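You operate a simulated robot arm through the tools that you are given. There is no shell and no other tool.

The job below is to be done with a simulated two-armed robot. You get a single attempt, and the scene is never put back.

TASK
Pack the pouch that the card names in the orange kit box.
Fine: shut the lid and lock both catches. Set down upright: what you pick out. Where these are worked on the way, their far stop is far enough and under half their travel is too little: lid of the orange kit box.

It is judged by the outcome, as a careful person would: the job done as asked, and still so three seconds after it is handed in. It fails if anything else is knocked over, pushed out of place, dropped, spilled or broken. A push-on lid holds only when it is set on centred and level and pressed home; a screw cap is set on level and turned clockwise until tight.

THE ROBOT
Two 7-joint arms with fingered hands on one trunk that stands fixed in place. Base frame: the origin is at the foot of the trunk, x ahead of it, y to its left, z up. Lengths are in cm, angles in degrees, forces in N, time in s.
The left shoulder is at [8, 24.1, 144.2], the right one opposite. Each reaches about 112.8 cm from its shoulder. Payload 4.9 kg a hand.
Tool frame (each hand has its own): the origin (TCP) lies between the finger pads and is the grasp point; the fingertips stand 3.2 cm ahead of it; z points along the fingers, y is the line along which they close. The gripper opens to 20 cm; its body begins 8.9 cm behind the TCP. The gripper is a hand of 4 fingers: y runs from the thumb to the fingers, the wrist lies at [0, 0, -26.7] in the tool frame.
Orientation is told as [roll, pitch, yaw] about the base's x, y, z axes, in that order, counted from this pose: with the fingers straight down and closing along the base's y, the tool's x points along the base's -x, its y along +y and its z along -z.

THE INTERFACE
- The arms move only by the tool step_arm. It takes "left_steps", "right_steps" or both (then of equal length, played together; a hand with none holds still); each is a list of rows, each an object (a shift or turn left out is 0) with "delta_rot": the turn, a rotation vector about the tool's x, y, z in degrees, a list of three; "translation": the shift along the tool's x, y, z in cm, a list of three. In form: [{"delta_rot": [ax, ay, az], "translation": [tx, ty, tz]}, ...]. A call has 1 to 20 rows; each row is the pose to reach, as a shift and turn from the pose commanded when the call began, along the tool's axes at that moment. Rows are played at 5 a second. More than 5 cm and 8.6 degrees between two rows, and nothing of the call is played. Where a pose cannot be reached the arm comes as near as it can. A force on the tool above 90 N (or 10 N above the force at the start of the call, whichever is more), or a blocked arm, ends the call early, and 0.2 s more pass. In this call time passes only in rows, and 0.2 s behind the last. It gives the time, the measured TCP pose, the force on the tool (base axes), the opening and the grip force at its end, in the units of the frame above (readings bear some noise), with the torque about the TCP (base axes, N m) and any sound that the robot's microphone picked up.
- Cameras (640 x 400 px; columns grow to the right, rows downward): "scene" is now at [11.82, 2.29, 162.41]; the picture's right is [0.25, -0.97, 0.00], its down [-0.49, -0.13, -0.86] and it looks along [0.83, 0.22, -0.51] (base axes); focal length 295 px, centre (320, 200). "left" rides on the left gripper at [-6.9, -6.9, -11.6] in its tool frame; the picture's right is [0.71, -0.71, 0.00], its down [0.54, 0.54, -0.64] and it looks along [0.46, 0.45, 0.77] (tool axes); focal length 226 px, centre (320, 200). "right" rides on the right gripper at [6.9, -6.9, -11.6] in its tool frame; the picture's right is [0.71, 0.71, 0.00], its down [-0.54, 0.54, -0.64] and it looks along [-0.45, 0.45, 0.77] (tool axes); focal length 226 px, centre (320, 200). There is no depth. A picture from a camera that has moved, and an enlarged one, comes with that camera's place and axes in the base frame and with its lens.
- grab_frame(camera): a new picture of that camera. The clock stands still meanwhile.
- slide_trunk(by): slides the trunk up (or, below 0, down) by that many cm; the arms and the scene camera ride with it, the base frame stays. It gives what a move gives, with no picture.
- curl_fingers(finger1, finger2, finger3, thumb_bend, hand): sets how far each is bent, from 0 (flat) to 1 (curled in); at 0.3 the hand is open as for a grip, at 0.7 the pads meet at the TCP. One left out holds its place. A second passes; each finger stops where it meets its share of the squeeze, and holds until it gets a number again. It is the only way to open and close the hand. It gives what a move gives, with no picture; readings hold the bend of each and the force on the fingers (four entries, about 0 where the hand has none), thumb and palm.
- head_to(pan, tilt): turns the head with the scene camera to pan (to the left, within 86 degrees either way) and tilt (down, from -29 to 69), counted from straight ahead of the robot. It gives what a move gives.
- zoom(camera, box): a new picture of the part [left, top, right, bottom] of that camera's present view, enlarged. The clock stands still meanwhile.
- sign_off(): hands the job in; it is judged then, once.

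Places have to be worked out from the pictures, the camera data and where the tool is seen. Open the grippers and draw the arms clear of the work before you hand the job in, unless the task says otherwise.

The tools are called as name(argument=value, ...) on one line, values as JSON. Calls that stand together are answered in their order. step_arm: Moves the arms, as the interface text tells. Its arguments: {"type":"object","properties":{"left_steps":{"type":"array"},"right_steps":{"type":"array"}},"required":[]} The other tools are called the same way: slide_trunk (by) moves the trunk up or down; curl_fingers (finger1, finger2, finger3, thumb_bend, hand) moves the fingers one by one; head_to (pan, tilt) turns the head that bears the scene camera; grab_frame (camera) takes a picture; zoom (camera, box) takes an enlarged picture of a part of a camera's view; sign_off () hands the job in.

At the start:

```text
time: 0.0
left_eef_pos: [62.62, 51.81, 149.24]
left_ee_rot: [0.1, -0.1, -0.1]
left_contact_force: [-0.7, -0.3, 0.1]
left_ft_torque: [0.04, -0.02, -0.01]
left_opening: 19.98
left_grasp_force: 0.0
left_shape: jaw
left_bend: [0.3, 0.3, 0.3, 0.3]
left_finger forces: [0.0, 0.0, 0.0, 0.1, 0.0, 0.0]
right_eef_pos: [67.62, -6.7, 146.07]
right_ee_rot: [-0.5, 0.2, -0.3]
right_contact_force: [-0.2, 0.1, 0.1]
right_ft_torque: [-0.02, 0.0, -0.01]
right_opening: 19.99
right_grasp_force: 0.1
right_shape: jaw
right_bend: [0.3, 0.3, 0.3, 0.3]
right_finger forces: [0.0, 0.1, 0.1, 0.0, 0.1, 0.0]
trunk travel left (down, up): [-35.0, 49.0]
head pan, tilt (commanded): [14.5, 30.6]
```

scene: 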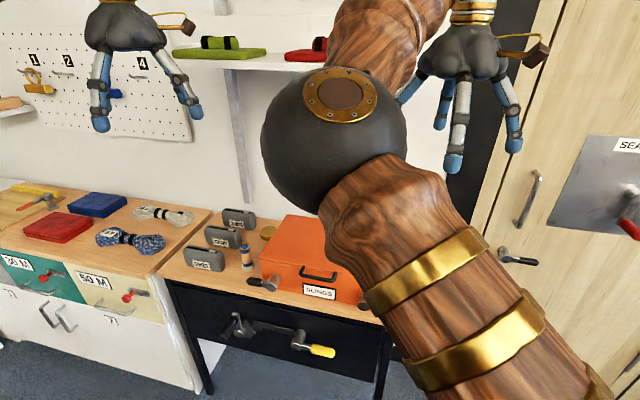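
right: 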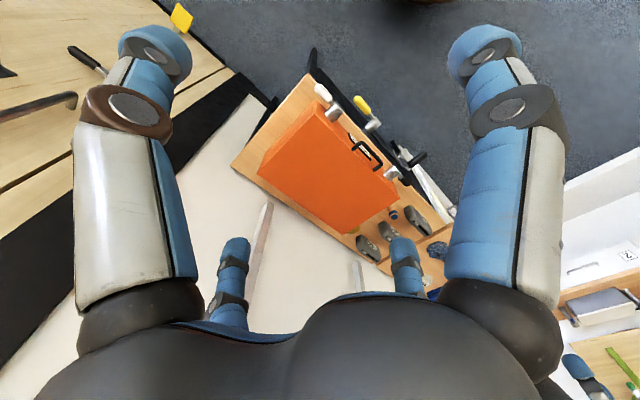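
left: 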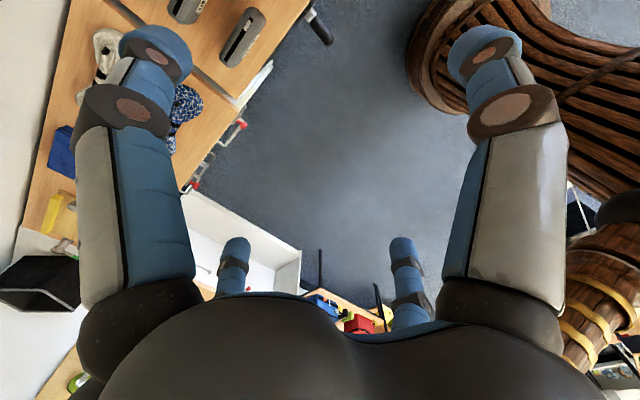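

The scene shows an orange box labelled SLINGS on a desk, with three gray pouches left of it. I zoom in to find the card and read the labels.

zoom(camera="scene", box=[160, 190, 400, 340])

zoom(camera="scene", box=[0, 0, 240, 150])

zoom(camera="scene", box=[480, 120, 640, 220])

```text
2.67 times, centred on (280, 265) of scene
camera zoom: at [11.82, 2.29, 162.41], right [0.25, -0.97, 0.0], down [-0.49, -0.13, -0.86], along [0.83, 0.22, -0.51], focal length 786 px, centre (427, 27)
```

zoom: 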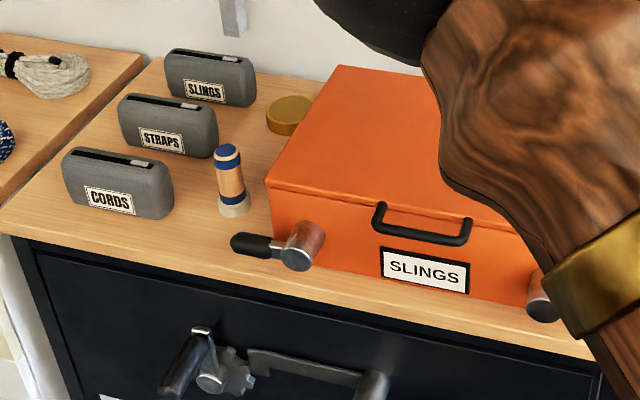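

```text
2.67 times, centred on (120, 75) of scene
camera zoom: at [11.82, 2.29, 162.41], right [0.25, -0.97, 0.0], down [-0.49, -0.13, -0.86], along [0.83, 0.22, -0.51], focal length 786 px, centre (853, 533)
```

zoom: 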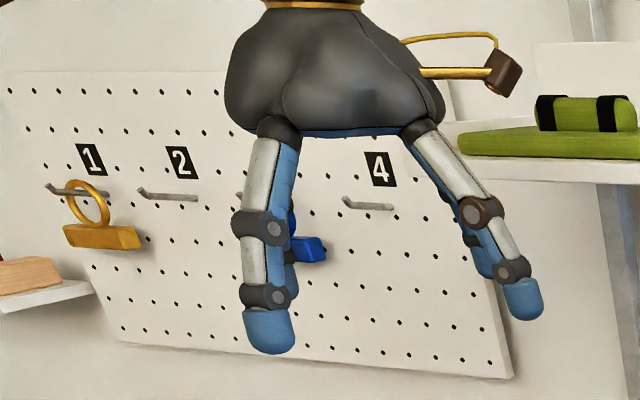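

```text
4.00 times, centred on (560, 170) of scene
camera zoom: at [11.82, 2.29, 162.41], right [0.25, -0.97, 0.0], down [-0.49, -0.13, -0.86], along [0.83, 0.22, -0.51], focal length 1178 px, centre (-640, 320)
```

zoom: 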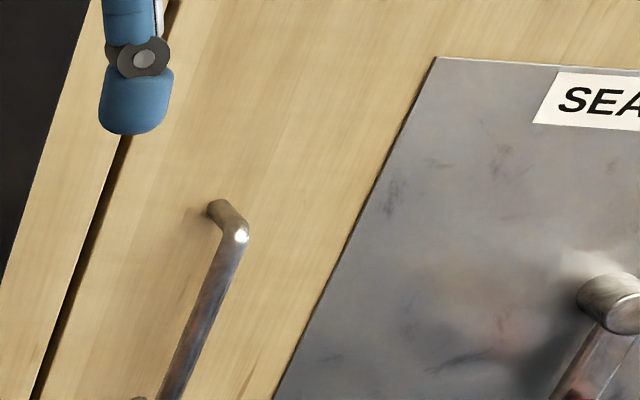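

The card on the orange box reads SLINGS, matching the rear pouch. I look around with the head for any other card and to see the box without the arm in the way.

head_to(pan=-20, tilt=40)

grab_frame(camera="scene")

```text
time: 1.0
left_eef_pos: [62.6, 51.85, 149.25]
left_ee_rot: [0.0, 0.0, 0.0]
left_contact_force: [-1.0, 0.9, -0.2]
left_ft_torque: [-0.05, -0.01, 0.04]
left_opening: 20.0
left_grasp_force: 0.1
left_shape: jaw
left_bend: [0.3, 0.3, 0.3, 0.3]
left_finger forces: [0.1, 0.0, 0.0, 0.0, 0.0, 0.1]
right_eef_pos: [67.47, -6.72, 145.92]
right_ee_rot: [-0.6, 0.3, -0.2]
right_contact_force: [-0.1, 0.2, 1.2]
right_ft_torque: [0.02, 0.0, -0.02]
right_opening: 20.0
right_grasp_force: 0.0
right_shape: jaw
right_bend: [0.3, 0.3, 0.3, 0.3]
right_finger forces: [0.1, 0.1, 0.0, 0.0, 0.0, 0.0]
trunk travel left (down, up): [-35.0, 49.0]
head pan, tilt (commanded): [-20.0, 40.0]
```

```text
taken
camera scene: at [11.09, -2.87, 160.97], right [-0.34, -0.94, 0.0], down [-0.6, 0.22, -0.77], along [0.72, -0.26, -0.64], focal length 295 px, centre (320, 200)
```

scene: 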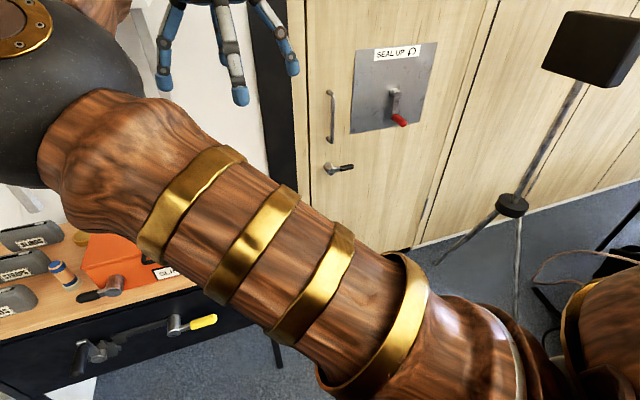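

There is a wall panel "SEAL UP" on the cabinet, unrelated to the box. I look to the left too.

head_to(pan=45, tilt=30)

grab_frame(camera="scene")

```text
time: 2.4
left_eef_pos: [62.59, 51.88, 149.22]
left_ee_rot: [0.0, 0.1, -0.1]
left_contact_force: [0.4, -0.4, 0.1]
left_ft_torque: [-0.01, 0.01, 0.02]
left_opening: 19.99
left_grasp_force: 0.0
left_shape: jaw
left_bend: [0.3, 0.3, 0.3, 0.3]
left_finger forces: [0.1, 0.1, 0.0, 0.0, 0.0, 0.0]
right_eef_pos: [67.5, -6.75, 145.9]
right_ee_rot: [-0.6, 0.5, -0.2]
right_contact_force: [0.2, -0.9, 0.3]
right_ft_torque: [0.04, 0.02, -0.01]
right_opening: 19.99
right_grasp_force: 0.0
right_shape: jaw
right_bend: [0.3, 0.3, 0.3, 0.3]
right_finger forces: [0.1, 0.1, 0.0, 0.0, 0.0, 0.0]
trunk travel left (down, up): [-35.0, 49.0]
head pan, tilt (commanded): [45.0, 30.0]
```

```text
taken
camera scene: at [9.49, 6.42, 162.5], right [0.71, -0.71, 0.0], down [-0.35, -0.35, -0.87], along [0.61, 0.61, -0.5], focal length 295 px, centre (320, 200)
```

scene: 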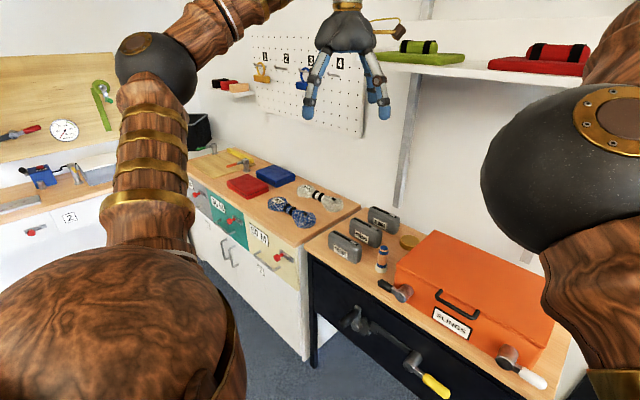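

This view shows the whole box. I zoom on it to read the catches and positions.

zoom(camera="scene", box=[360, 215, 584, 400])

zoom(camera="scene", box=[310, 190, 440, 290])

zoom(camera="scene", box=[370, 250, 470, 320])

zoom(camera="scene", box=[470, 320, 580, 400])

```text
2.16 times, centred on (472, 308) of scene
camera zoom: at [9.49, 6.42, 162.5], right [0.71, -0.71, 0.0], down [-0.35, -0.35, -0.87], along [0.61, 0.61, -0.5], focal length 637 px, centre (-9, -32)
```

zoom: 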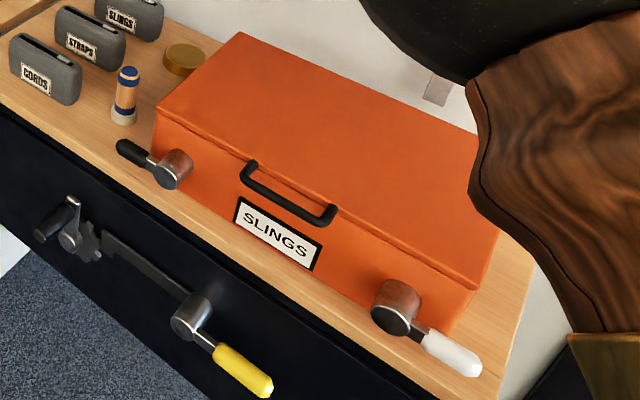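

```text
4.00 times, centred on (375, 240) of scene
camera zoom: at [9.49, 6.42, 162.5], right [0.71, -0.71, 0.0], down [-0.35, -0.35, -0.87], along [0.61, 0.61, -0.5], focal length 1178 px, centre (100, 40)
```

zoom: 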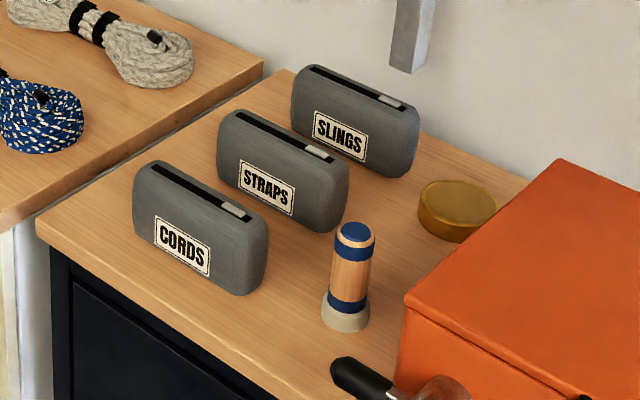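

```text
5.71 times, centred on (420, 285) of scene
camera zoom: at [9.49, 6.42, 162.5], right [0.71, -0.71, 0.0], down [-0.35, -0.35, -0.87], along [0.61, 0.61, -0.5], focal length 1683 px, centre (-251, -286)
```

zoom: 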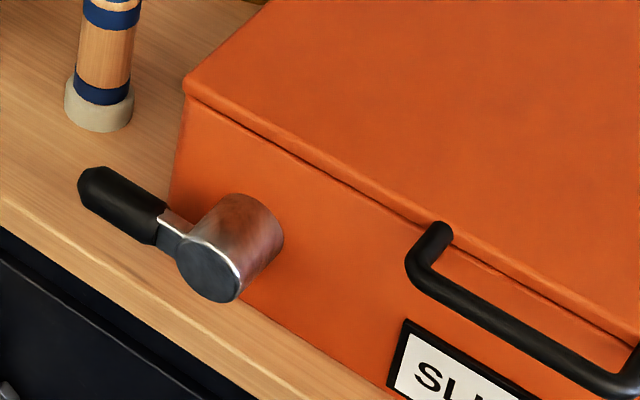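

```text
5.00 times, centred on (525, 360) of scene
camera zoom: at [9.49, 6.42, 162.5], right [0.71, -0.71, 0.0], down [-0.35, -0.35, -0.87], along [0.61, 0.61, -0.5], focal length 1473 px, centre (-705, -600)
```

zoom: 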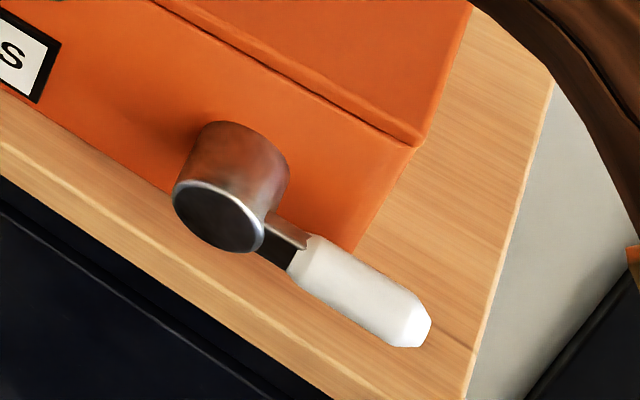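

The box label reads SLINGS; catches are levers on the front face (black one left, white one right), both pointing outward. I estimate the box front at x≈73, y from -2 to 38, top z≈101; the right arm hides part of the view, so I move it back and right first.

step_arm(right_steps=[{"translation": [3, -4, 0]}, {"translation": [6, -8, 0]}, {"translation": [9, -12, 0]}, {"translation": [12, -16, 0]}, {"translation": [15, -20, 0]}, {"translation": [18, -24, 0]}])

head_to(pan=25, tilt=38)

grab_frame(camera="scene")

```text
time: 3.8
left_eef_pos: [62.54, 51.67, 149.29]
left_ee_rot: [0.0, 0.0, 0.0]
left_contact_force: [0.2, -0.3, -0.3]
left_ft_torque: [0.03, 0.01, -0.02]
left_opening: 19.98
left_grasp_force: 0.1
left_shape: jaw
left_bend: [0.3, 0.3, 0.3, 0.3]
left_finger forces: [0.0, 0.1, 0.0, 0.0, 0.0, 0.1]
right_eef_pos: [49.04, -30.55, 146.39]
right_ee_rot: [-0.3, 0.3, -0.1]
right_contact_force: [0.2, -0.8, -0.3]
right_ft_torque: [0.03, -0.03, 0.03]
right_opening: 19.99
right_grasp_force: 0.0
right_shape: jaw
right_bend: [0.3, 0.3, 0.3, 0.3]
right_finger forces: [0.0, 0.0, 0.0, 0.0, 0.0, 0.0]
trunk travel left (down, up): [-35.0, 49.0]
head pan, tilt (commanded): [45.0, 30.0]
```

```text
time: 4.6
left_eef_pos: [62.57, 51.86, 149.25]
left_ee_rot: [0.0, 0.0, 0.0]
left_contact_force: [0.2, 0.2, 0.4]
left_ft_torque: [-0.02, -0.02, -0.02]
left_opening: 20.0
left_grasp_force: 0.1
left_shape: jaw
left_bend: [0.3, 0.3, 0.3, 0.3]
left_finger forces: [0.1, 0.0, 0.1, 0.0, 0.0, 0.0]
right_eef_pos: [49.22, -30.24, 146.55]
right_ee_rot: [-0.5, 0.3, -0.4]
right_contact_force: [-0.7, 0.5, 0.0]
right_ft_torque: [-0.03, 0.02, -0.01]
right_opening: 19.98
right_grasp_force: 0.0
right_shape: jaw
right_bend: [0.3, 0.3, 0.3, 0.3]
right_finger forces: [0.0, 0.1, 0.0, 0.0, 0.0, 0.0]
trunk travel left (down, up): [-35.0, 49.0]
head pan, tilt (commanded): [25.0, 38.0]
```

```text
taken
camera scene: at [10.91, 3.7, 161.27], right [0.42, -0.91, 0.0], down [-0.56, -0.26, -0.79], along [0.71, 0.33, -0.62], focal length 295 px, centre (320, 200)
```

scene: 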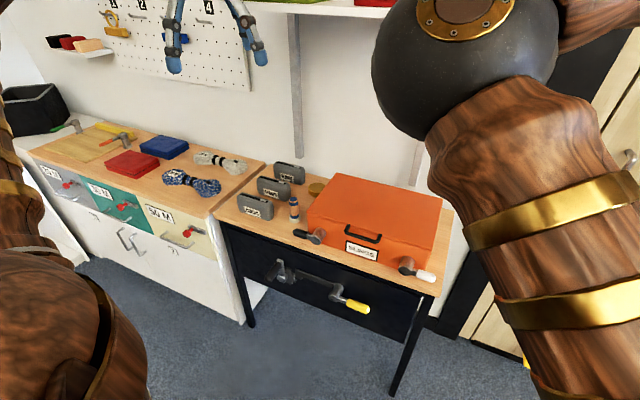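

The box is now clear. I take enlarged views here and then after lowering the trunk, to triangulate.

zoom(camera="scene", box=[230, 150, 470, 300])

slide_trunk(by=-25)

grab_frame(camera="scene")

```text
2.67 times, centred on (350, 225) of scene
camera zoom: at [10.91, 3.7, 161.27], right [0.42, -0.91, 0.0], down [-0.56, -0.26, -0.79], along [0.71, 0.33, -0.62], focal length 786 px, centre (240, 133)
```

zoom: 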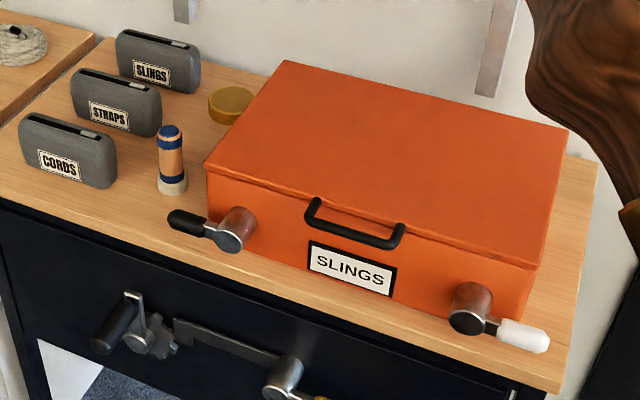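

```text
time: 7.2
left_eef_pos: [62.53, 51.78, 124.23]
left_ee_rot: [0.0, 0.0, 0.0]
left_contact_force: [0.3, -0.2, 0.9]
left_ft_torque: [0.04, 0.03, -0.04]
left_opening: 19.99
left_grasp_force: 0.1
left_shape: jaw
left_bend: [0.3, 0.3, 0.3, 0.3]
left_finger forces: [0.1, 0.1, 0.0, 0.0, 0.0, 0.1]
right_eef_pos: [49.18, -30.32, 121.5]
right_ee_rot: [-0.6, 0.3, -0.3]
right_contact_force: [-0.1, 0.3, -0.1]
right_ft_torque: [0.02, 0.01, 0.01]
right_opening: 19.97
right_grasp_force: 0.1
right_shape: jaw
right_bend: [0.3, 0.3, 0.3, 0.3]
right_finger forces: [0.0, 0.0, 0.1, 0.0, 0.0, 0.0]
trunk travel left (down, up): [-10.0, 74.0]
head pan, tilt (commanded): [25.0, 38.0]
```

```text
taken
camera scene: at [10.89, 3.66, 136.28], right [0.42, -0.91, 0.0], down [-0.56, -0.26, -0.79], along [0.71, 0.33, -0.62], focal length 295 px, centre (320, 200)
```

scene: 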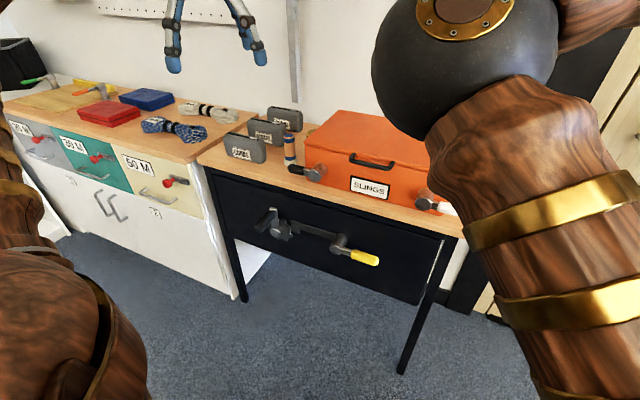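

zoom(camera="scene", box=[210, 90, 460, 246])

zoom(camera="scene", box=[290, 100, 386, 200])

zoom(camera="scene", box=[330, 120, 460, 230])

zoom(camera="scene", box=[215, 95, 315, 185])

```text
2.56 times, centred on (335, 168) of scene
camera zoom: at [10.89, 3.66, 136.28], right [0.42, -0.91, 0.0], down [-0.56, -0.26, -0.79], along [0.71, 0.33, -0.62], focal length 754 px, centre (282, 282)
```

zoom: 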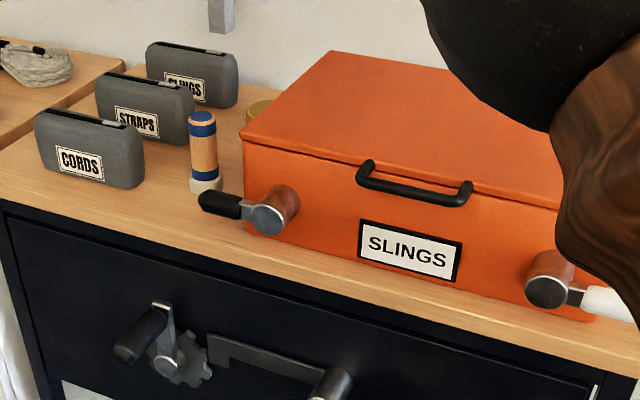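

```text
4.00 times, centred on (338, 150) of scene
camera zoom: at [10.89, 3.66, 136.28], right [0.42, -0.91, 0.0], down [-0.56, -0.26, -0.79], along [0.71, 0.33, -0.62], focal length 1178 px, centre (248, 400)
```

zoom: 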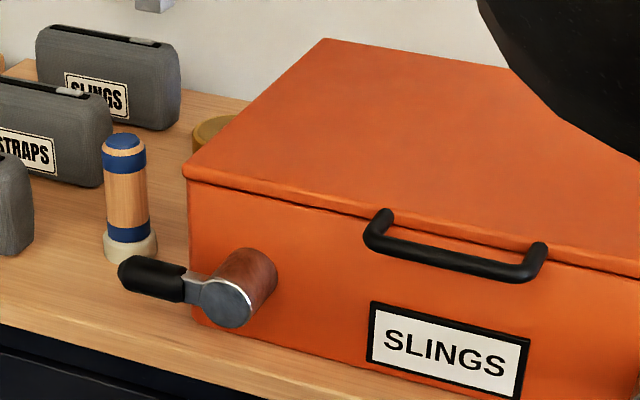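

```text
3.64 times, centred on (395, 175) of scene
camera zoom: at [10.89, 3.66, 136.28], right [0.42, -0.91, 0.0], down [-0.56, -0.26, -0.79], along [0.71, 0.33, -0.62], focal length 1071 px, centre (47, 291)
```

zoom: 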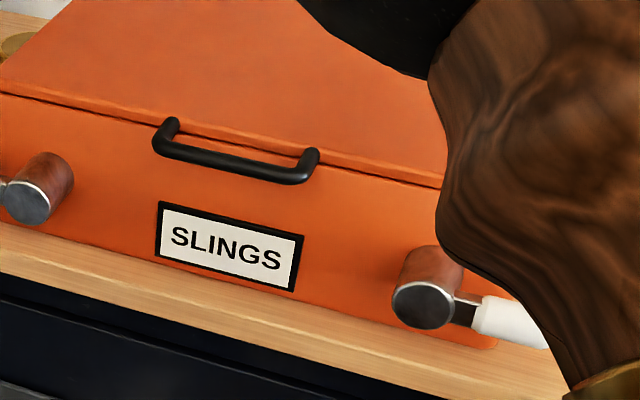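

```text
4.44 times, centred on (265, 140) of scene
camera zoom: at [10.89, 3.66, 136.28], right [0.42, -0.91, 0.0], down [-0.56, -0.26, -0.79], along [0.71, 0.33, -0.62], focal length 1309 px, centre (564, 467)
```

zoom: 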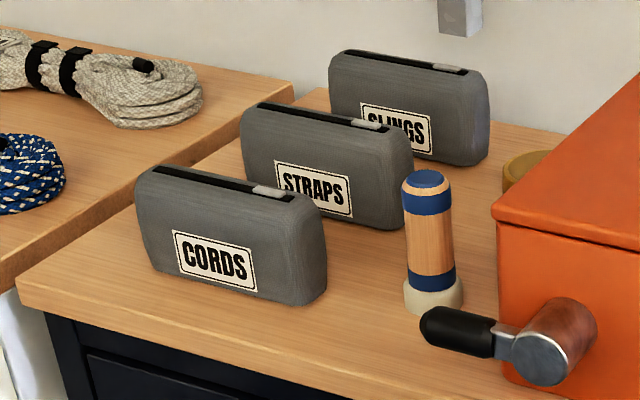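

Triangulating both views: the box is about x 77–102.6, y -0.3–39, table z≈85.5, lid top z≈98.3, hubs at [71.3, 33.3, 92.1] and [71, 4.5, 92.3], and the SLINGS pouch's front face at x≈104, y 57–70.5, z up to ≈93 — near the reach limit. I pitch the left hand forward to test the reach from the front.

step_arm(left_steps=[{"delta_rot": [0, -7.4, 0]}, {"delta_rot": [0, -14.8, 0]}, {"delta_rot": [0, -22.2, 0]}, {"delta_rot": [0, -29.6, 0]}, {"delta_rot": [0, -37, 0]}, {"delta_rot": [0, -44.4, 0]}, {"delta_rot": [0, -52, 0]}])

slide_trunk(by=-10)

grab_frame(camera="scene")

grab_frame(camera="left")

```text
time: 8.8
left_eef_pos: [62.63, 51.79, 124.25]
left_ee_rot: [-0.1, -52.0, 0.0]
left_contact_force: [-0.5, 0.5, 0.5]
left_ft_torque: [0.0, -0.01, 0.01]
left_opening: 20.0
left_grasp_force: 0.0
left_shape: jaw
left_bend: [0.3, 0.3, 0.3, 0.3]
left_finger forces: [0.1, 0.0, 0.1, 0.1, 0.0, 0.1]
right_eef_pos: [49.19, -30.22, 121.45]
right_ee_rot: [-0.6, 0.3, -0.3]
right_contact_force: [0.6, 0.6, -0.4]
right_ft_torque: [-0.02, 0.0, -0.03]
right_opening: 19.96
right_grasp_force: 0.1
right_shape: jaw
right_bend: [0.3, 0.3, 0.3, 0.3]
right_finger forces: [0.0, 0.0, 0.0, 0.0, 0.0, 0.0]
trunk travel left (down, up): [-10.0, 74.0]
head pan, tilt (commanded): [25.0, 38.0]
```

```text
time: 10.1
left_eef_pos: [62.59, 51.68, 114.35]
left_ee_rot: [0.0, -52.0, 0.0]
left_contact_force: [-0.4, 0.4, -0.2]
left_ft_torque: [0.01, -0.02, -0.01]
left_opening: 19.99
left_grasp_force: 0.2
left_shape: jaw
left_bend: [0.3, 0.3, 0.3, 0.3]
left_finger forces: [0.1, 0.1, 0.0, 0.1, 0.0, 0.1]
right_eef_pos: [49.13, -30.36, 111.52]
right_ee_rot: [-0.6, 0.3, -0.3]
right_contact_force: [-0.2, 0.5, -0.2]
right_ft_torque: [-0.02, -0.02, -0.01]
right_opening: 20.0
right_grasp_force: 0.0
right_shape: jaw
right_bend: [0.3, 0.3, 0.3, 0.3]
right_finger forces: [0.1, 0.0, 0.0, 0.0, 0.1, 0.0]
trunk travel left (down, up): [0.0, 84.0]
head pan, tilt (commanded): [25.0, 38.0]
```

```text
taken
camera scene: at [10.87, 3.66, 126.28], right [0.42, -0.91, 0.0], down [-0.56, -0.26, -0.79], along [0.71, 0.33, -0.62], focal length 295 px, centre (320, 200)
```

scene: 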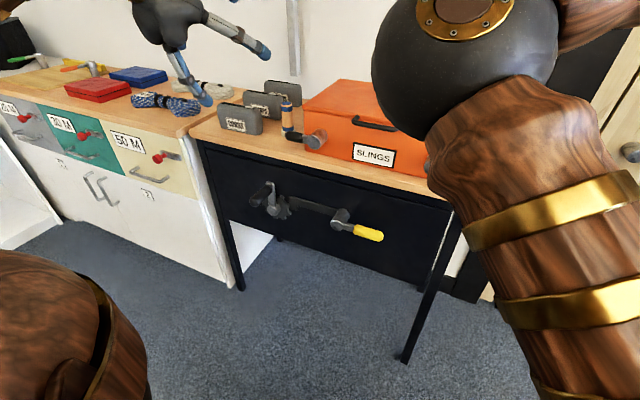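

```text
taken
camera left: at [57.71, 44.88, 126.89], right [-0.44, -0.71, -0.56], down [-0.84, 0.54, -0.03], along [0.32, 0.45, -0.83], focal length 226 px, centre (320, 200)
```

left: 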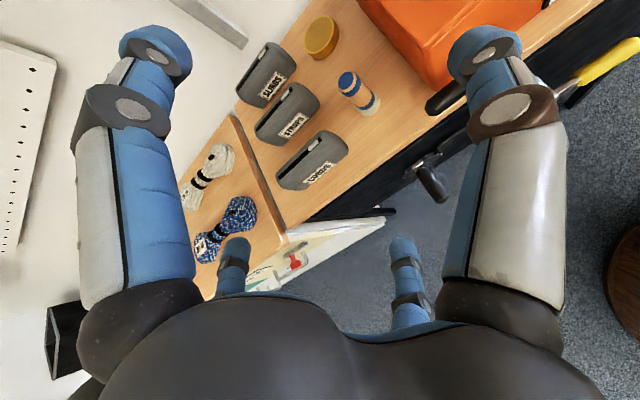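

From this hand camera the pouches are seen well from above. I zoom in to measure the SLINGS pouch and its neighbours.

zoom(camera="left", box=[220, 0, 400, 120])

zoom(camera="scene", box=[200, 60, 330, 160])

```text
3.33 times, centred on (310, 60) of left
camera zoom: at [57.71, 44.88, 126.89], right [-0.44, -0.71, -0.56], down [-0.84, 0.54, -0.03], along [0.32, 0.45, -0.83], focal length 754 px, centre (353, 667)
```

zoom: 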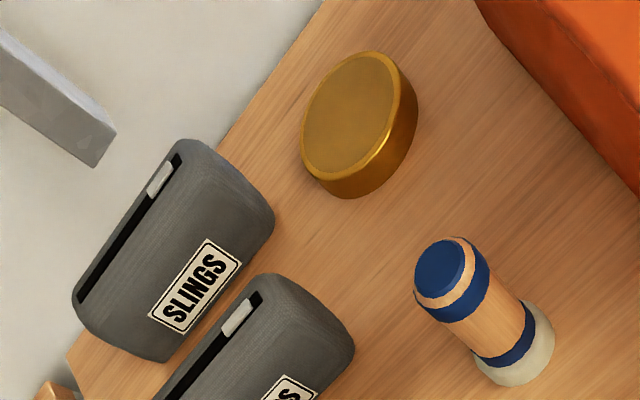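

```text
4.00 times, centred on (265, 110) of scene
camera zoom: at [10.87, 3.66, 126.28], right [0.42, -0.91, 0.0], down [-0.56, -0.26, -0.79], along [0.71, 0.33, -0.62], focal length 1178 px, centre (540, 560)
```

zoom: 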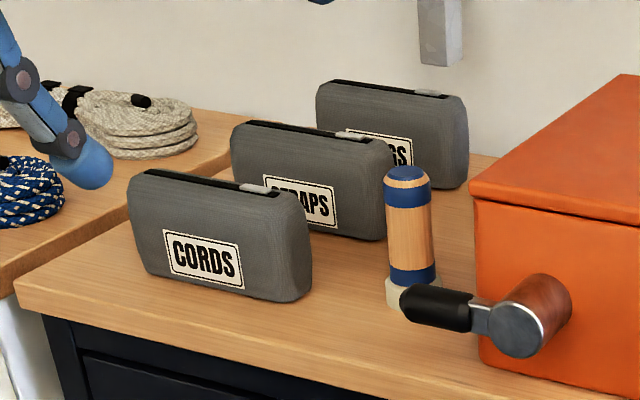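

SLINGS pouch centre is about [107, 63.3], 13.8 wide in y, ~4.5 thick, top z≈93; the wall is at x≈115. I now find out which finger is which by bending finger 1 and the others differently.

curl_fingers(hand="left", finger1=0.5, finger2=0.3, finger3=0.6, thumb_bend=0.3)

grab_frame(camera="left")

```text
time: 11.1
left_eef_pos: [62.46, 51.77, 114.22]
left_ee_rot: [0.0, -52.0, 0.0]
left_contact_force: [-0.5, 0.0, -0.2]
left_ft_torque: [0.01, 0.0, -0.01]
left_opening: 11.05
left_grasp_force: 0.0
left_shape: fingers
left_bend: [0.5, 0.3, 0.6, 0.3]
left_finger forces: [0.0, 0.1, 0.0, 0.1, 0.0, 0.1]
right_eef_pos: [49.36, -30.28, 111.48]
right_ee_rot: [-0.4, 0.3, -0.3]
right_contact_force: [1.1, 0.5, -0.8]
right_ft_torque: [-0.02, 0.01, 0.02]
right_opening: 19.97
right_grasp_force: 0.1
right_shape: jaw
right_bend: [0.3, 0.3, 0.3, 0.3]
right_finger forces: [0.0, 0.0, 0.0, 0.0, 0.0, 0.1]
trunk travel left (down, up): [0.0, 84.0]
head pan, tilt (commanded): [25.0, 38.0]
```

```text
taken
camera left: at [57.73, 44.9, 126.86], right [-0.44, -0.71, -0.56], down [-0.84, 0.54, -0.03], along [0.32, 0.45, -0.83], focal length 226 px, centre (320, 200)
```

left: 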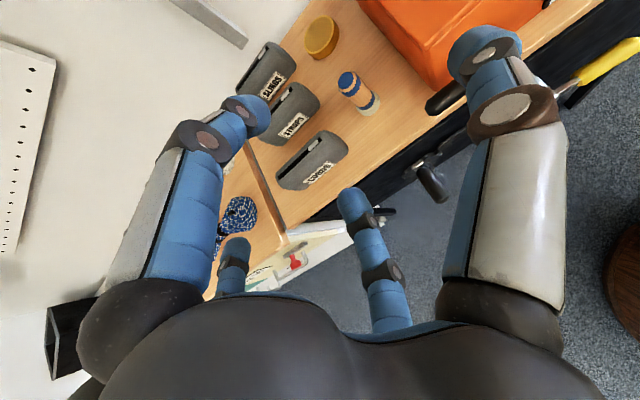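

Finger 1 sits at tool −x (upper side now), finger 2 at +y, finger 3 at +x (lower side), thumb at −y. I move the left hand high over the pouches toward the SLINGS pouch to test how far the arm really reaches with this tilt.

curl_fingers(hand="left", finger1=0.5, finger2=0.3, finger3=0.5, thumb_bend=0.3)

step_arm(left_steps=[{"translation": [-2.1, 0.9, 3.7], "delta_rot": [-1.2, 0, -0.9]}, {"translation": [-4.2, 1.8, 7.4], "delta_rot": [-2.4, 0, -1.8]}, {"translation": [-6.3, 2.7, 11.1], "delta_rot": [-3.6, 0, -2.7]}, {"translation": [-8.4, 3.6, 14.8], "delta_rot": [-4.8, 0, -3.6]}, {"translation": [-10.5, 4.5, 18.5], "delta_rot": [-6, 0, -4.6]}, {"translation": [-12.7, 5.5, 22.3], "delta_rot": [-7.1, 0, -5.5]}, {"translation": [-14.8, 6.4, 26.0], "delta_rot": [-8.3, 0, -6.4]}, {"translation": [-17, 7.4, 29.8], "delta_rot": [-9.5, 0, -7.4]}, {"translation": [-19.1, 8.3, 33.5], "delta_rot": [-10.7, 0, -8.3]}, {"translation": [-21.3, 9.2, 37.3], "delta_rot": [-11.8, 0, -9.2]}])

grab_frame(camera="scene")

grab_frame(camera="left")

```text
time: 12.1
left_eef_pos: [62.51, 51.73, 114.32]
left_ee_rot: [0.0, -52.0, -0.1]
left_contact_force: [0.3, 0.5, 1.0]
left_ft_torque: [-0.03, 0.01, 0.0]
left_opening: 11.03
left_grasp_force: 0.0
left_shape: fingers
left_bend: [0.5, 0.3, 0.5, 0.3]
left_finger forces: [0.1, 0.0, 0.0, 0.1, 0.1, 0.0]
right_eef_pos: [49.34, -30.29, 111.45]
right_ee_rot: [-0.5, 0.3, -0.3]
right_contact_force: [0.7, 1.1, -0.1]
right_ft_torque: [-0.01, 0.0, 0.01]
right_opening: 19.98
right_grasp_force: 0.1
right_shape: jaw
right_bend: [0.3, 0.3, 0.3, 0.3]
right_finger forces: [0.0, 0.1, 0.0, 0.0, 0.1, 0.0]
trunk travel left (down, up): [0.0, 84.0]
head pan, tilt (commanded): [25.0, 38.0]
```

```text
time: 14.3
left_eef_pos: [104.62, 59.75, 107.32]
left_ee_rot: [0.4, -52.1, 14.1]
left_contact_force: [-1.0, -9.4, 1.9]
left_ft_torque: [0.44, -0.19, -0.55]
left_opening: 8.72
left_grasp_force: 5.5
left_shape: fingers
left_bend: [0.5, 0.3, 0.5, 0.3]
left_finger forces: [10.4, 0.0, 0.0, 0.0, 0.0, 0.0]
left hand out of reach, approached as far as the arm can: row 10
right_eef_pos: [49.19, -30.78, 111.26]
right_ee_rot: [-0.3, 0.4, -0.4]
right_contact_force: [-0.8, -0.1, 0.1]
right_ft_torque: [0.03, 0.02, -0.04]
right_opening: 20.01
right_grasp_force: 0.0
right_shape: jaw
right_bend: [0.3, 0.3, 0.3, 0.3]
right_finger forces: [0.0, 0.0, 0.0, 0.1, 0.0, 0.1]
trunk travel left (down, up): [0.0, 84.0]
head pan, tilt (commanded): [25.0, 38.0]
```

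```text
taken
camera scene: at [11.0, 3.22, 126.28], right [0.42, -0.91, 0.0], down [-0.56, -0.26, -0.79], along [0.71, 0.33, -0.62], focal length 295 px, centre (320, 200)
```

scene: 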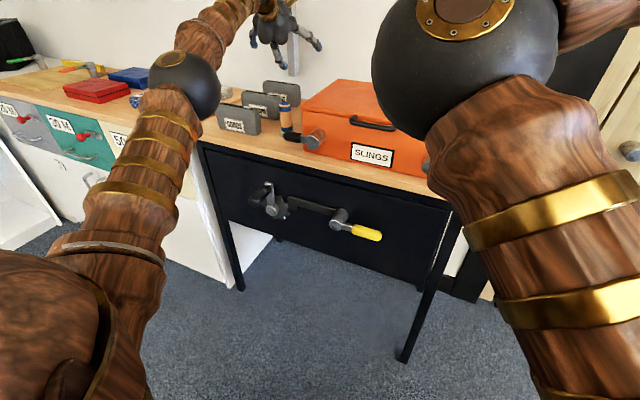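

```text
taken
camera left: at [101.75, 51.86, 119.78], right [-0.24, -0.79, -0.56], down [-0.95, 0.31, -0.03], along [0.2, 0.53, -0.83], focal length 226 px, centre (320, 200)
```

left: 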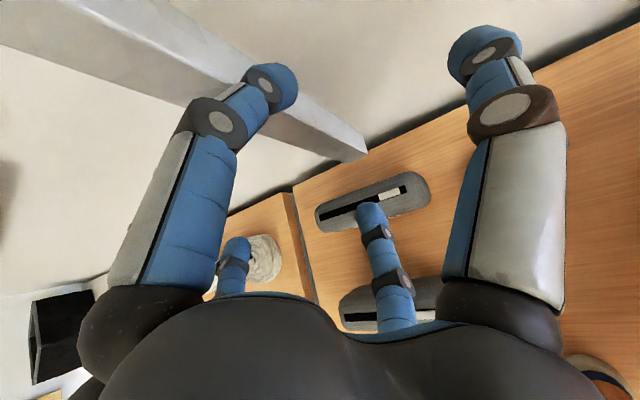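

Finger 1 is pressing the metal wall upright (10 N), so the upright stands forward of the wall near x≈111–113. I back the hand off at once and look again.

step_arm(left_steps=[{"translation": [0.7, 0.6, -2.5]}, {"translation": [1.4, 1.3, -5.0]}, {"translation": [2.2, 1.9, -7.5]}])

grab_frame(camera="left")

zoom(camera="scene", box=[200, 0, 340, 140])

```text
time: 15.1
left_eef_pos: [96.73, 60.78, 109.91]
left_ee_rot: [0.0, -52.0, 15.0]
left_contact_force: [-0.5, -0.4, -0.2]
left_ft_torque: [-0.01, 0.0, 0.0]
left_opening: 11.01
left_grasp_force: 0.0
left_shape: fingers
left_bend: [0.5, 0.3, 0.5, 0.3]
left_finger forces: [0.0, 0.0, 0.0, 0.1, 0.0, 0.1]
right_eef_pos: [49.05, -30.24, 111.64]
right_ee_rot: [-0.7, 0.4, -0.3]
right_contact_force: [0.0, 0.6, 0.6]
right_ft_torque: [-0.02, -0.04, 0.01]
right_opening: 19.98
right_grasp_force: 0.1
right_shape: jaw
right_bend: [0.3, 0.3, 0.3, 0.3]
right_finger forces: [0.0, 0.0, 0.0, 0.1, 0.0, 0.0]
trunk travel left (down, up): [0.0, 84.0]
head pan, tilt (commanded): [25.0, 38.0]
```

```text
taken
camera left: at [93.76, 52.85, 122.54], right [-0.24, -0.8, -0.56], down [-0.95, 0.31, -0.03], along [0.2, 0.52, -0.83], focal length 226 px, centre (320, 200)
```

left: 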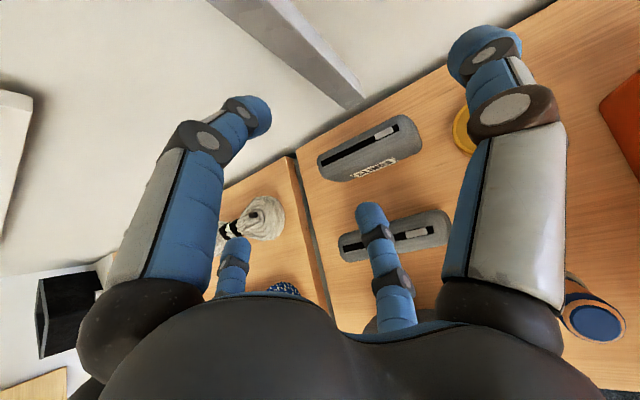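

```text
2.86 times, centred on (270, 70) of scene
camera zoom: at [10.77, 3.75, 126.28], right [0.42, -0.91, 0.0], down [-0.56, -0.26, -0.79], along [0.71, 0.33, -0.62], focal length 842 px, centre (463, 571)
```

zoom: 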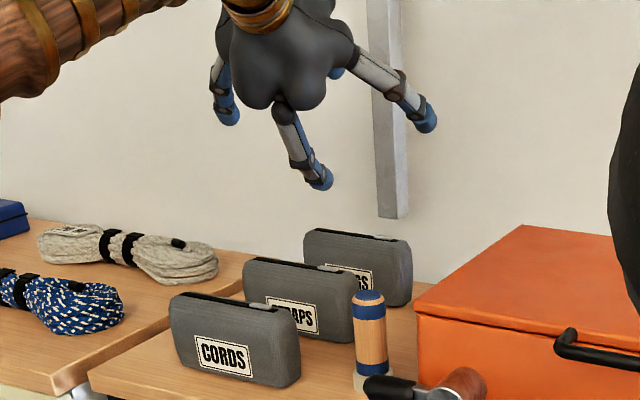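

The upright's lower end is at about [110.6, 60.5, 95], just behind the pouch top (pouch: x 103.3–107.7, y 56.3–69.9, z 85.7–94.2). To plan a grip I check how finger 3 folds away when fully curled.

curl_fingers(hand="left", finger1=1.0, finger3=1.0)

grab_frame(camera="left")

zoom(camera="scene", box=[200, 0, 340, 140])

```text
time: 16.1
left_eef_pos: [96.78, 60.76, 109.91]
left_ee_rot: [0.1, -52.0, 15.0]
left_contact_force: [-0.6, 0.2, 0.1]
left_ft_torque: [0.0, 0.01, 0.01]
left_opening: 9.51
left_grasp_force: 0.1
left_shape: fingers
left_bend: [0.73, 0.3, 0.73, 0.3]
left_finger forces: [0.0, 0.0, 0.1, 0.0, 0.1, 0.1]
right_eef_pos: [49.22, -30.26, 111.41]
right_ee_rot: [-0.4, 0.2, -0.4]
right_contact_force: [0.9, -0.5, -0.4]
right_ft_torque: [0.02, 0.01, 0.01]
right_opening: 19.99
right_grasp_force: 0.0
right_shape: jaw
right_bend: [0.3, 0.3, 0.3, 0.3]
right_finger forces: [0.0, 0.0, 0.0, 0.1, 0.1, 0.0]
trunk travel left (down, up): [0.0, 84.0]
head pan, tilt (commanded): [25.0, 38.0]
```

```text
taken
camera left: at [93.93, 52.73, 122.45], right [-0.24, -0.8, -0.56], down [-0.95, 0.31, -0.03], along [0.19, 0.52, -0.83], focal length 226 px, centre (320, 200)
```

left: 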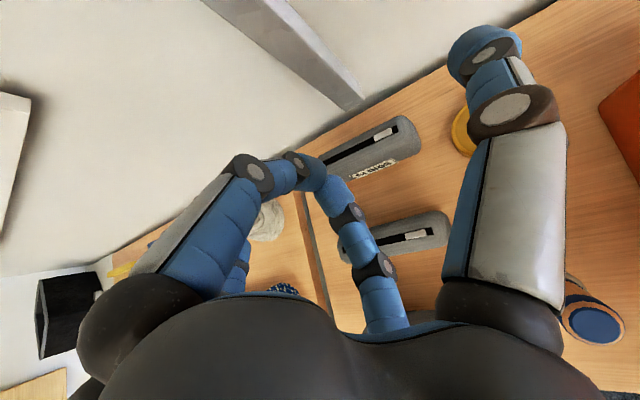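

```text
2.86 times, centred on (270, 70) of scene
camera zoom: at [10.9, 3.67, 126.27], right [0.42, -0.91, 0.0], down [-0.56, -0.26, -0.79], along [0.71, 0.33, -0.62], focal length 842 px, centre (463, 571)
```

zoom: 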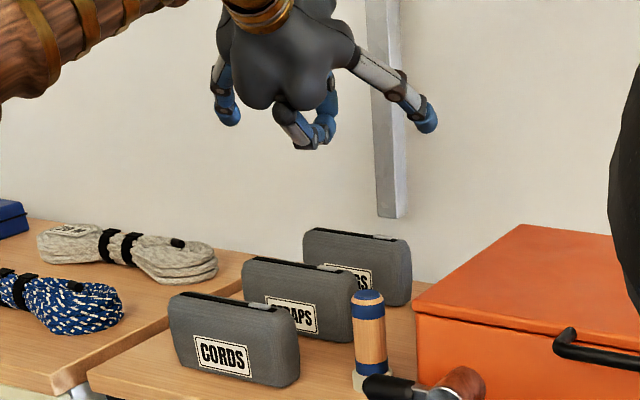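

Both fingers met each other at 0.73. I open finger 1 again and curl finger 3 alone to see how far it folds into the palm.

curl_fingers(hand="left", finger1=0.3, finger2=0.5, finger3=1.0, thumb_bend=0.5)

grab_frame(camera="left")

zoom(camera="scene", box=[220, 0, 320, 70])

```text
time: 17.1
left_eef_pos: [96.86, 60.72, 109.85]
left_ee_rot: [0.0, -52.1, 15.0]
left_contact_force: [-0.2, 0.5, 0.6]
left_ft_torque: [0.01, -0.04, -0.02]
left_opening: 11.02
left_grasp_force: 0.0
left_shape: fingers
left_bend: [0.3, 0.5, 1.0, 0.5]
left_finger forces: [0.1, 0.0, 0.1, 0.1, 0.0, 0.0]
right_eef_pos: [49.23, -30.25, 111.38]
right_ee_rot: [-0.5, 0.3, -0.3]
right_contact_force: [-0.1, 0.7, -0.3]
right_ft_torque: [-0.01, 0.04, -0.02]
right_opening: 20.0
right_grasp_force: 0.0
right_shape: jaw
right_bend: [0.3, 0.3, 0.3, 0.3]
right_finger forces: [0.0, 0.0, 0.1, 0.0, 0.1, 0.0]
trunk travel left (down, up): [0.0, 84.0]
head pan, tilt (commanded): [25.0, 38.0]
```

```text
taken
camera left: at [93.93, 52.72, 122.45], right [-0.24, -0.8, -0.56], down [-0.95, 0.31, -0.03], along [0.19, 0.52, -0.83], focal length 226 px, centre (320, 200)
```

left: 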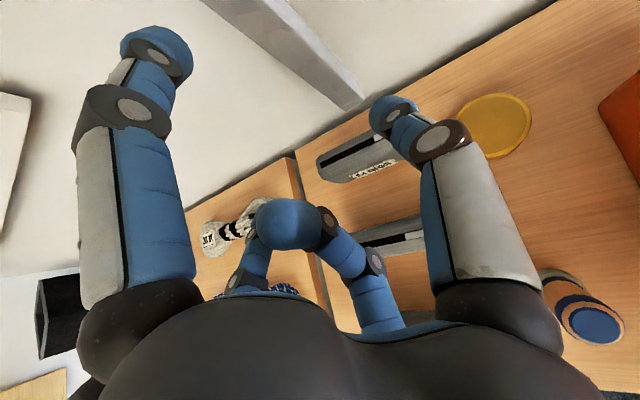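

```text
5.71 times, centred on (270, 35) of scene
camera zoom: at [10.91, 3.67, 126.27], right [0.42, -0.91, 0.0], down [-0.56, -0.26, -0.79], along [0.71, 0.33, -0.62], focal length 1683 px, centre (606, 1143)
```

zoom: 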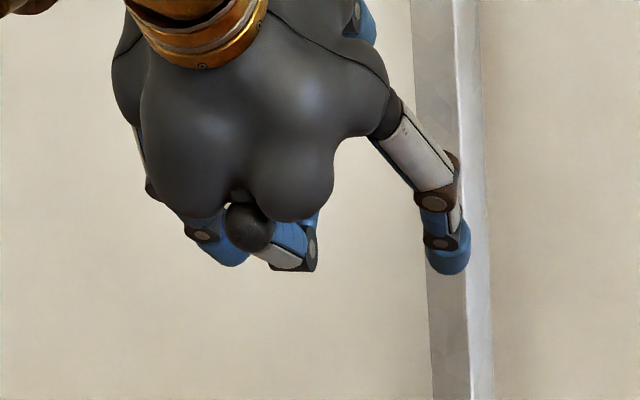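

Finger 3 folds neatly inside the palm. I need the upright's lower end more exactly before planning a side approach, so I zoom in on it from both cameras.

zoom(camera="left", box=[280, 50, 440, 200])

zoom(camera="scene", box=[225, 50, 325, 120])

```text
2.67 times, centred on (360, 125) of left
camera zoom: at [93.93, 52.72, 122.45], right [-0.24, -0.8, -0.56], down [-0.95, 0.31, -0.03], along [0.19, 0.52, -0.83], focal length 603 px, centre (213, 400)
```

zoom: 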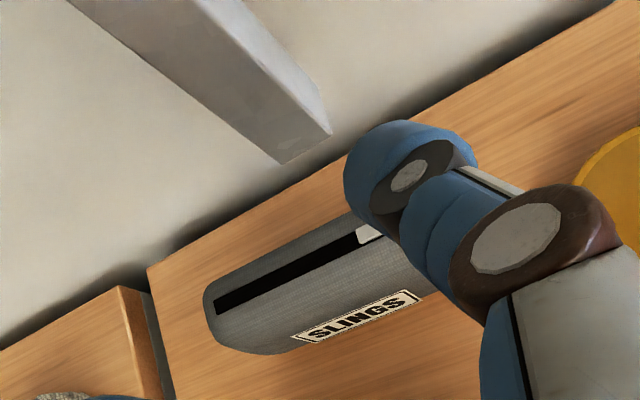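

```text
5.71 times, centred on (275, 85) of scene
camera zoom: at [10.91, 3.67, 126.27], right [0.42, -0.91, 0.0], down [-0.56, -0.26, -0.79], along [0.71, 0.33, -0.62], focal length 1683 px, centre (577, 857)
```

zoom: 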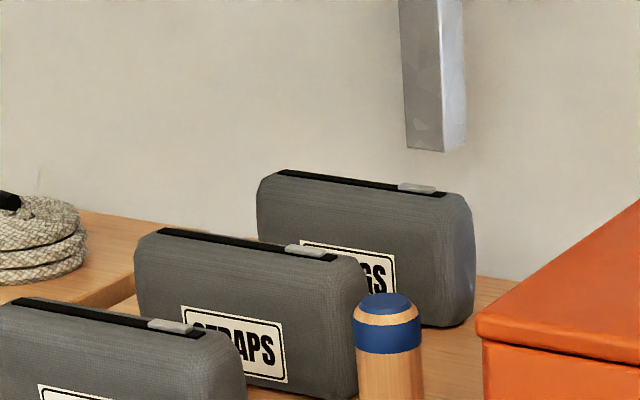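

The upright's front face is at x≈110.5, y 59.4–62.2, ending at z≈95.2. Before the pouch I'll open the lid with the right hand (handle bar at about [72, 18.8, 98.7]); I first bring the right hand in front of the box, keeping it high.

step_arm(right_steps=[{"translation": [-2, 4, 0]}, {"translation": [-4, 8, 0]}, {"translation": [-6, 12, 0]}, {"translation": [-8, 16, 0]}, {"translation": [-10, 20, 0]}, {"translation": [-12, 24, 0]}, {"translation": [-13, 28, 0]}])

step_arm(right_steps=[{"delta_rot": [0, -8, 0]}, {"delta_rot": [0, -16, 0]}, {"delta_rot": [0, -24, 0]}, {"delta_rot": [0, -32, 0]}, {"delta_rot": [0, -40, 0]}, {"delta_rot": [0, -48, 0]}, {"delta_rot": [0, -56, 0]}, {"delta_rot": [0, -64, 0]}, {"delta_rot": [0, -72, 0]}, {"delta_rot": [0, -80, 0]}, {"delta_rot": [0, -88, 0]}])

grab_frame(camera="scene")

grab_frame(camera="right")

```text
time: 18.7
left_eef_pos: [96.89, 60.78, 109.83]
left_ee_rot: [-0.1, -51.9, 15.0]
left_contact_force: [0.2, -0.1, 0.0]
left_ft_torque: [0.01, -0.03, 0.0]
left_opening: 11.0
left_grasp_force: 0.0
left_shape: fingers
left_bend: [0.3, 0.5, 1.0, 0.5]
left_finger forces: [0.0, 0.1, 0.0, 0.0, 0.0, 0.0]
right_eef_pos: [63.14, -2.66, 108.76]
right_ee_rot: [-3.3, 1.5, -1.6]
right_contact_force: [0.1, -0.6, -0.3]
right_ft_torque: [0.01, -0.02, 0.03]
right_opening: 20.0
right_grasp_force: 0.0
right_shape: jaw
right_bend: [0.3, 0.3, 0.3, 0.3]
right_finger forces: [0.1, 0.0, 0.0, 0.1, 0.0, 0.0]
trunk travel left (down, up): [0.0, 84.0]
head pan, tilt (commanded): [25.0, 38.0]
```

```text
time: 19.3
left_eef_pos: [96.8, 60.82, 109.88]
left_ee_rot: [0.0, -51.9, 15.1]
left_contact_force: [0.7, 1.0, 0.2]
left_ft_torque: [-0.07, -0.01, -0.01]
left_opening: 11.01
left_grasp_force: 0.1
left_shape: fingers
left_bend: [0.3, 0.5, 1.0, 0.5]
left_finger forces: [0.0, 0.0, 0.0, 0.0, 0.0, 0.0]
right_eef_pos: [65.03, -10.24, 110.43]
right_ee_rot: [-1.1, -14.3, -8.3]
right_contact_force: [-0.5, 0.2, 0.2]
right_ft_torque: [-0.05, 0.03, 0.0]
right_opening: 20.0
right_grasp_force: 0.1
right_shape: jaw
right_bend: [0.3, 0.3, 0.3, 0.3]
right_finger forces: [0.1, 0.0, 0.0, 0.0, 0.0, 0.0]
trunk travel left (down, up): [0.0, 84.0]
head pan, tilt (commanded): [25.0, 38.0]
stopped in row 3 (right hand): the arm was blocked; the commanded pose is now the measured one
```

```text
taken
camera scene: at [10.88, 3.81, 126.26], right [0.42, -0.91, 0.0], down [-0.56, -0.26, -0.79], along [0.71, 0.33, -0.62], focal length 295 px, centre (320, 200)
```

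scene: 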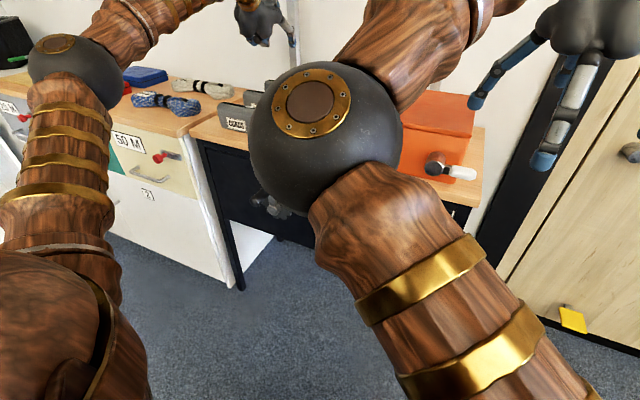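

```text
taken
camera right: at [54.77, -15.32, 120.04], right [-0.57, 0.8, -0.19], down [0.44, 0.5, 0.75], along [0.69, 0.34, -0.64], focal length 226 px, centre (320, 200)
```

right: 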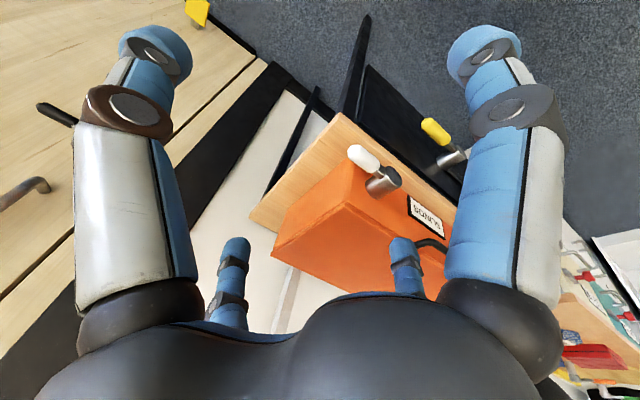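

The right arm got blocked while pitching; its elbow is folded inward in front of the body. I move the right hand out to the right to unfold it, then look at the elbow.

step_arm(right_steps=[{"translation": [-1, -4.5, -0.5]}, {"translation": [-2, -9, -1]}, {"translation": [-3, -13.5, -1.5]}, {"translation": [-4, -18, -2]}, {"translation": [-5, -22.5, -2.5]}, {"translation": [-6, -27, -3]}, {"translation": [-7, -31.5, -3.5]}, {"translation": [-8, -36, -4]}])

grab_frame(camera="scene")

```text
time: 21.1
left_eef_pos: [96.83, 60.27, 110.01]
left_ee_rot: [0.1, -51.9, 14.6]
left_contact_force: [0.1, -1.5, 0.1]
left_ft_torque: [0.01, 0.02, 0.05]
left_opening: 11.03
left_grasp_force: 0.2
left_shape: fingers
left_bend: [0.3, 0.5, 1.0, 0.5]
left_finger forces: [0.0, 0.0, 0.0, 0.0, 0.1, 0.0]
right_eef_pos: [66.37, -47.0, 116.78]
right_ee_rot: [-0.8, -14.2, -8.5]
right_contact_force: [0.4, -0.4, -1.2]
right_ft_torque: [0.06, 0.04, 0.01]
right_opening: 19.99
right_grasp_force: 0.1
right_shape: jaw
right_bend: [0.3, 0.3, 0.3, 0.3]
right_finger forces: [0.0, 0.1, 0.0, 0.1, 0.1, 0.0]
trunk travel left (down, up): [0.0, 84.0]
head pan, tilt (commanded): [25.0, 38.0]
```

```text
taken
camera scene: at [10.93, 3.45, 126.27], right [0.42, -0.91, 0.0], down [-0.56, -0.26, -0.79], along [0.71, 0.33, -0.62], focal length 295 px, centre (320, 200)
```

scene: 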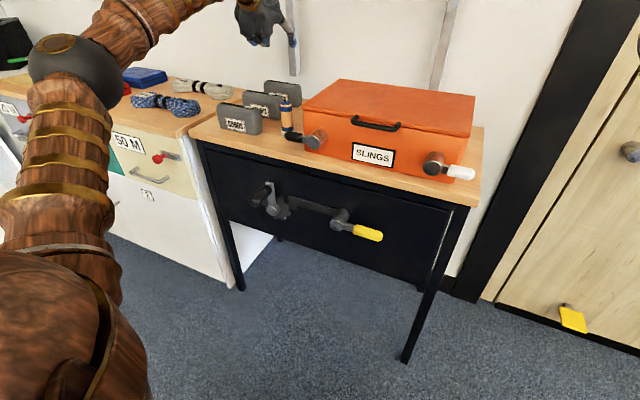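

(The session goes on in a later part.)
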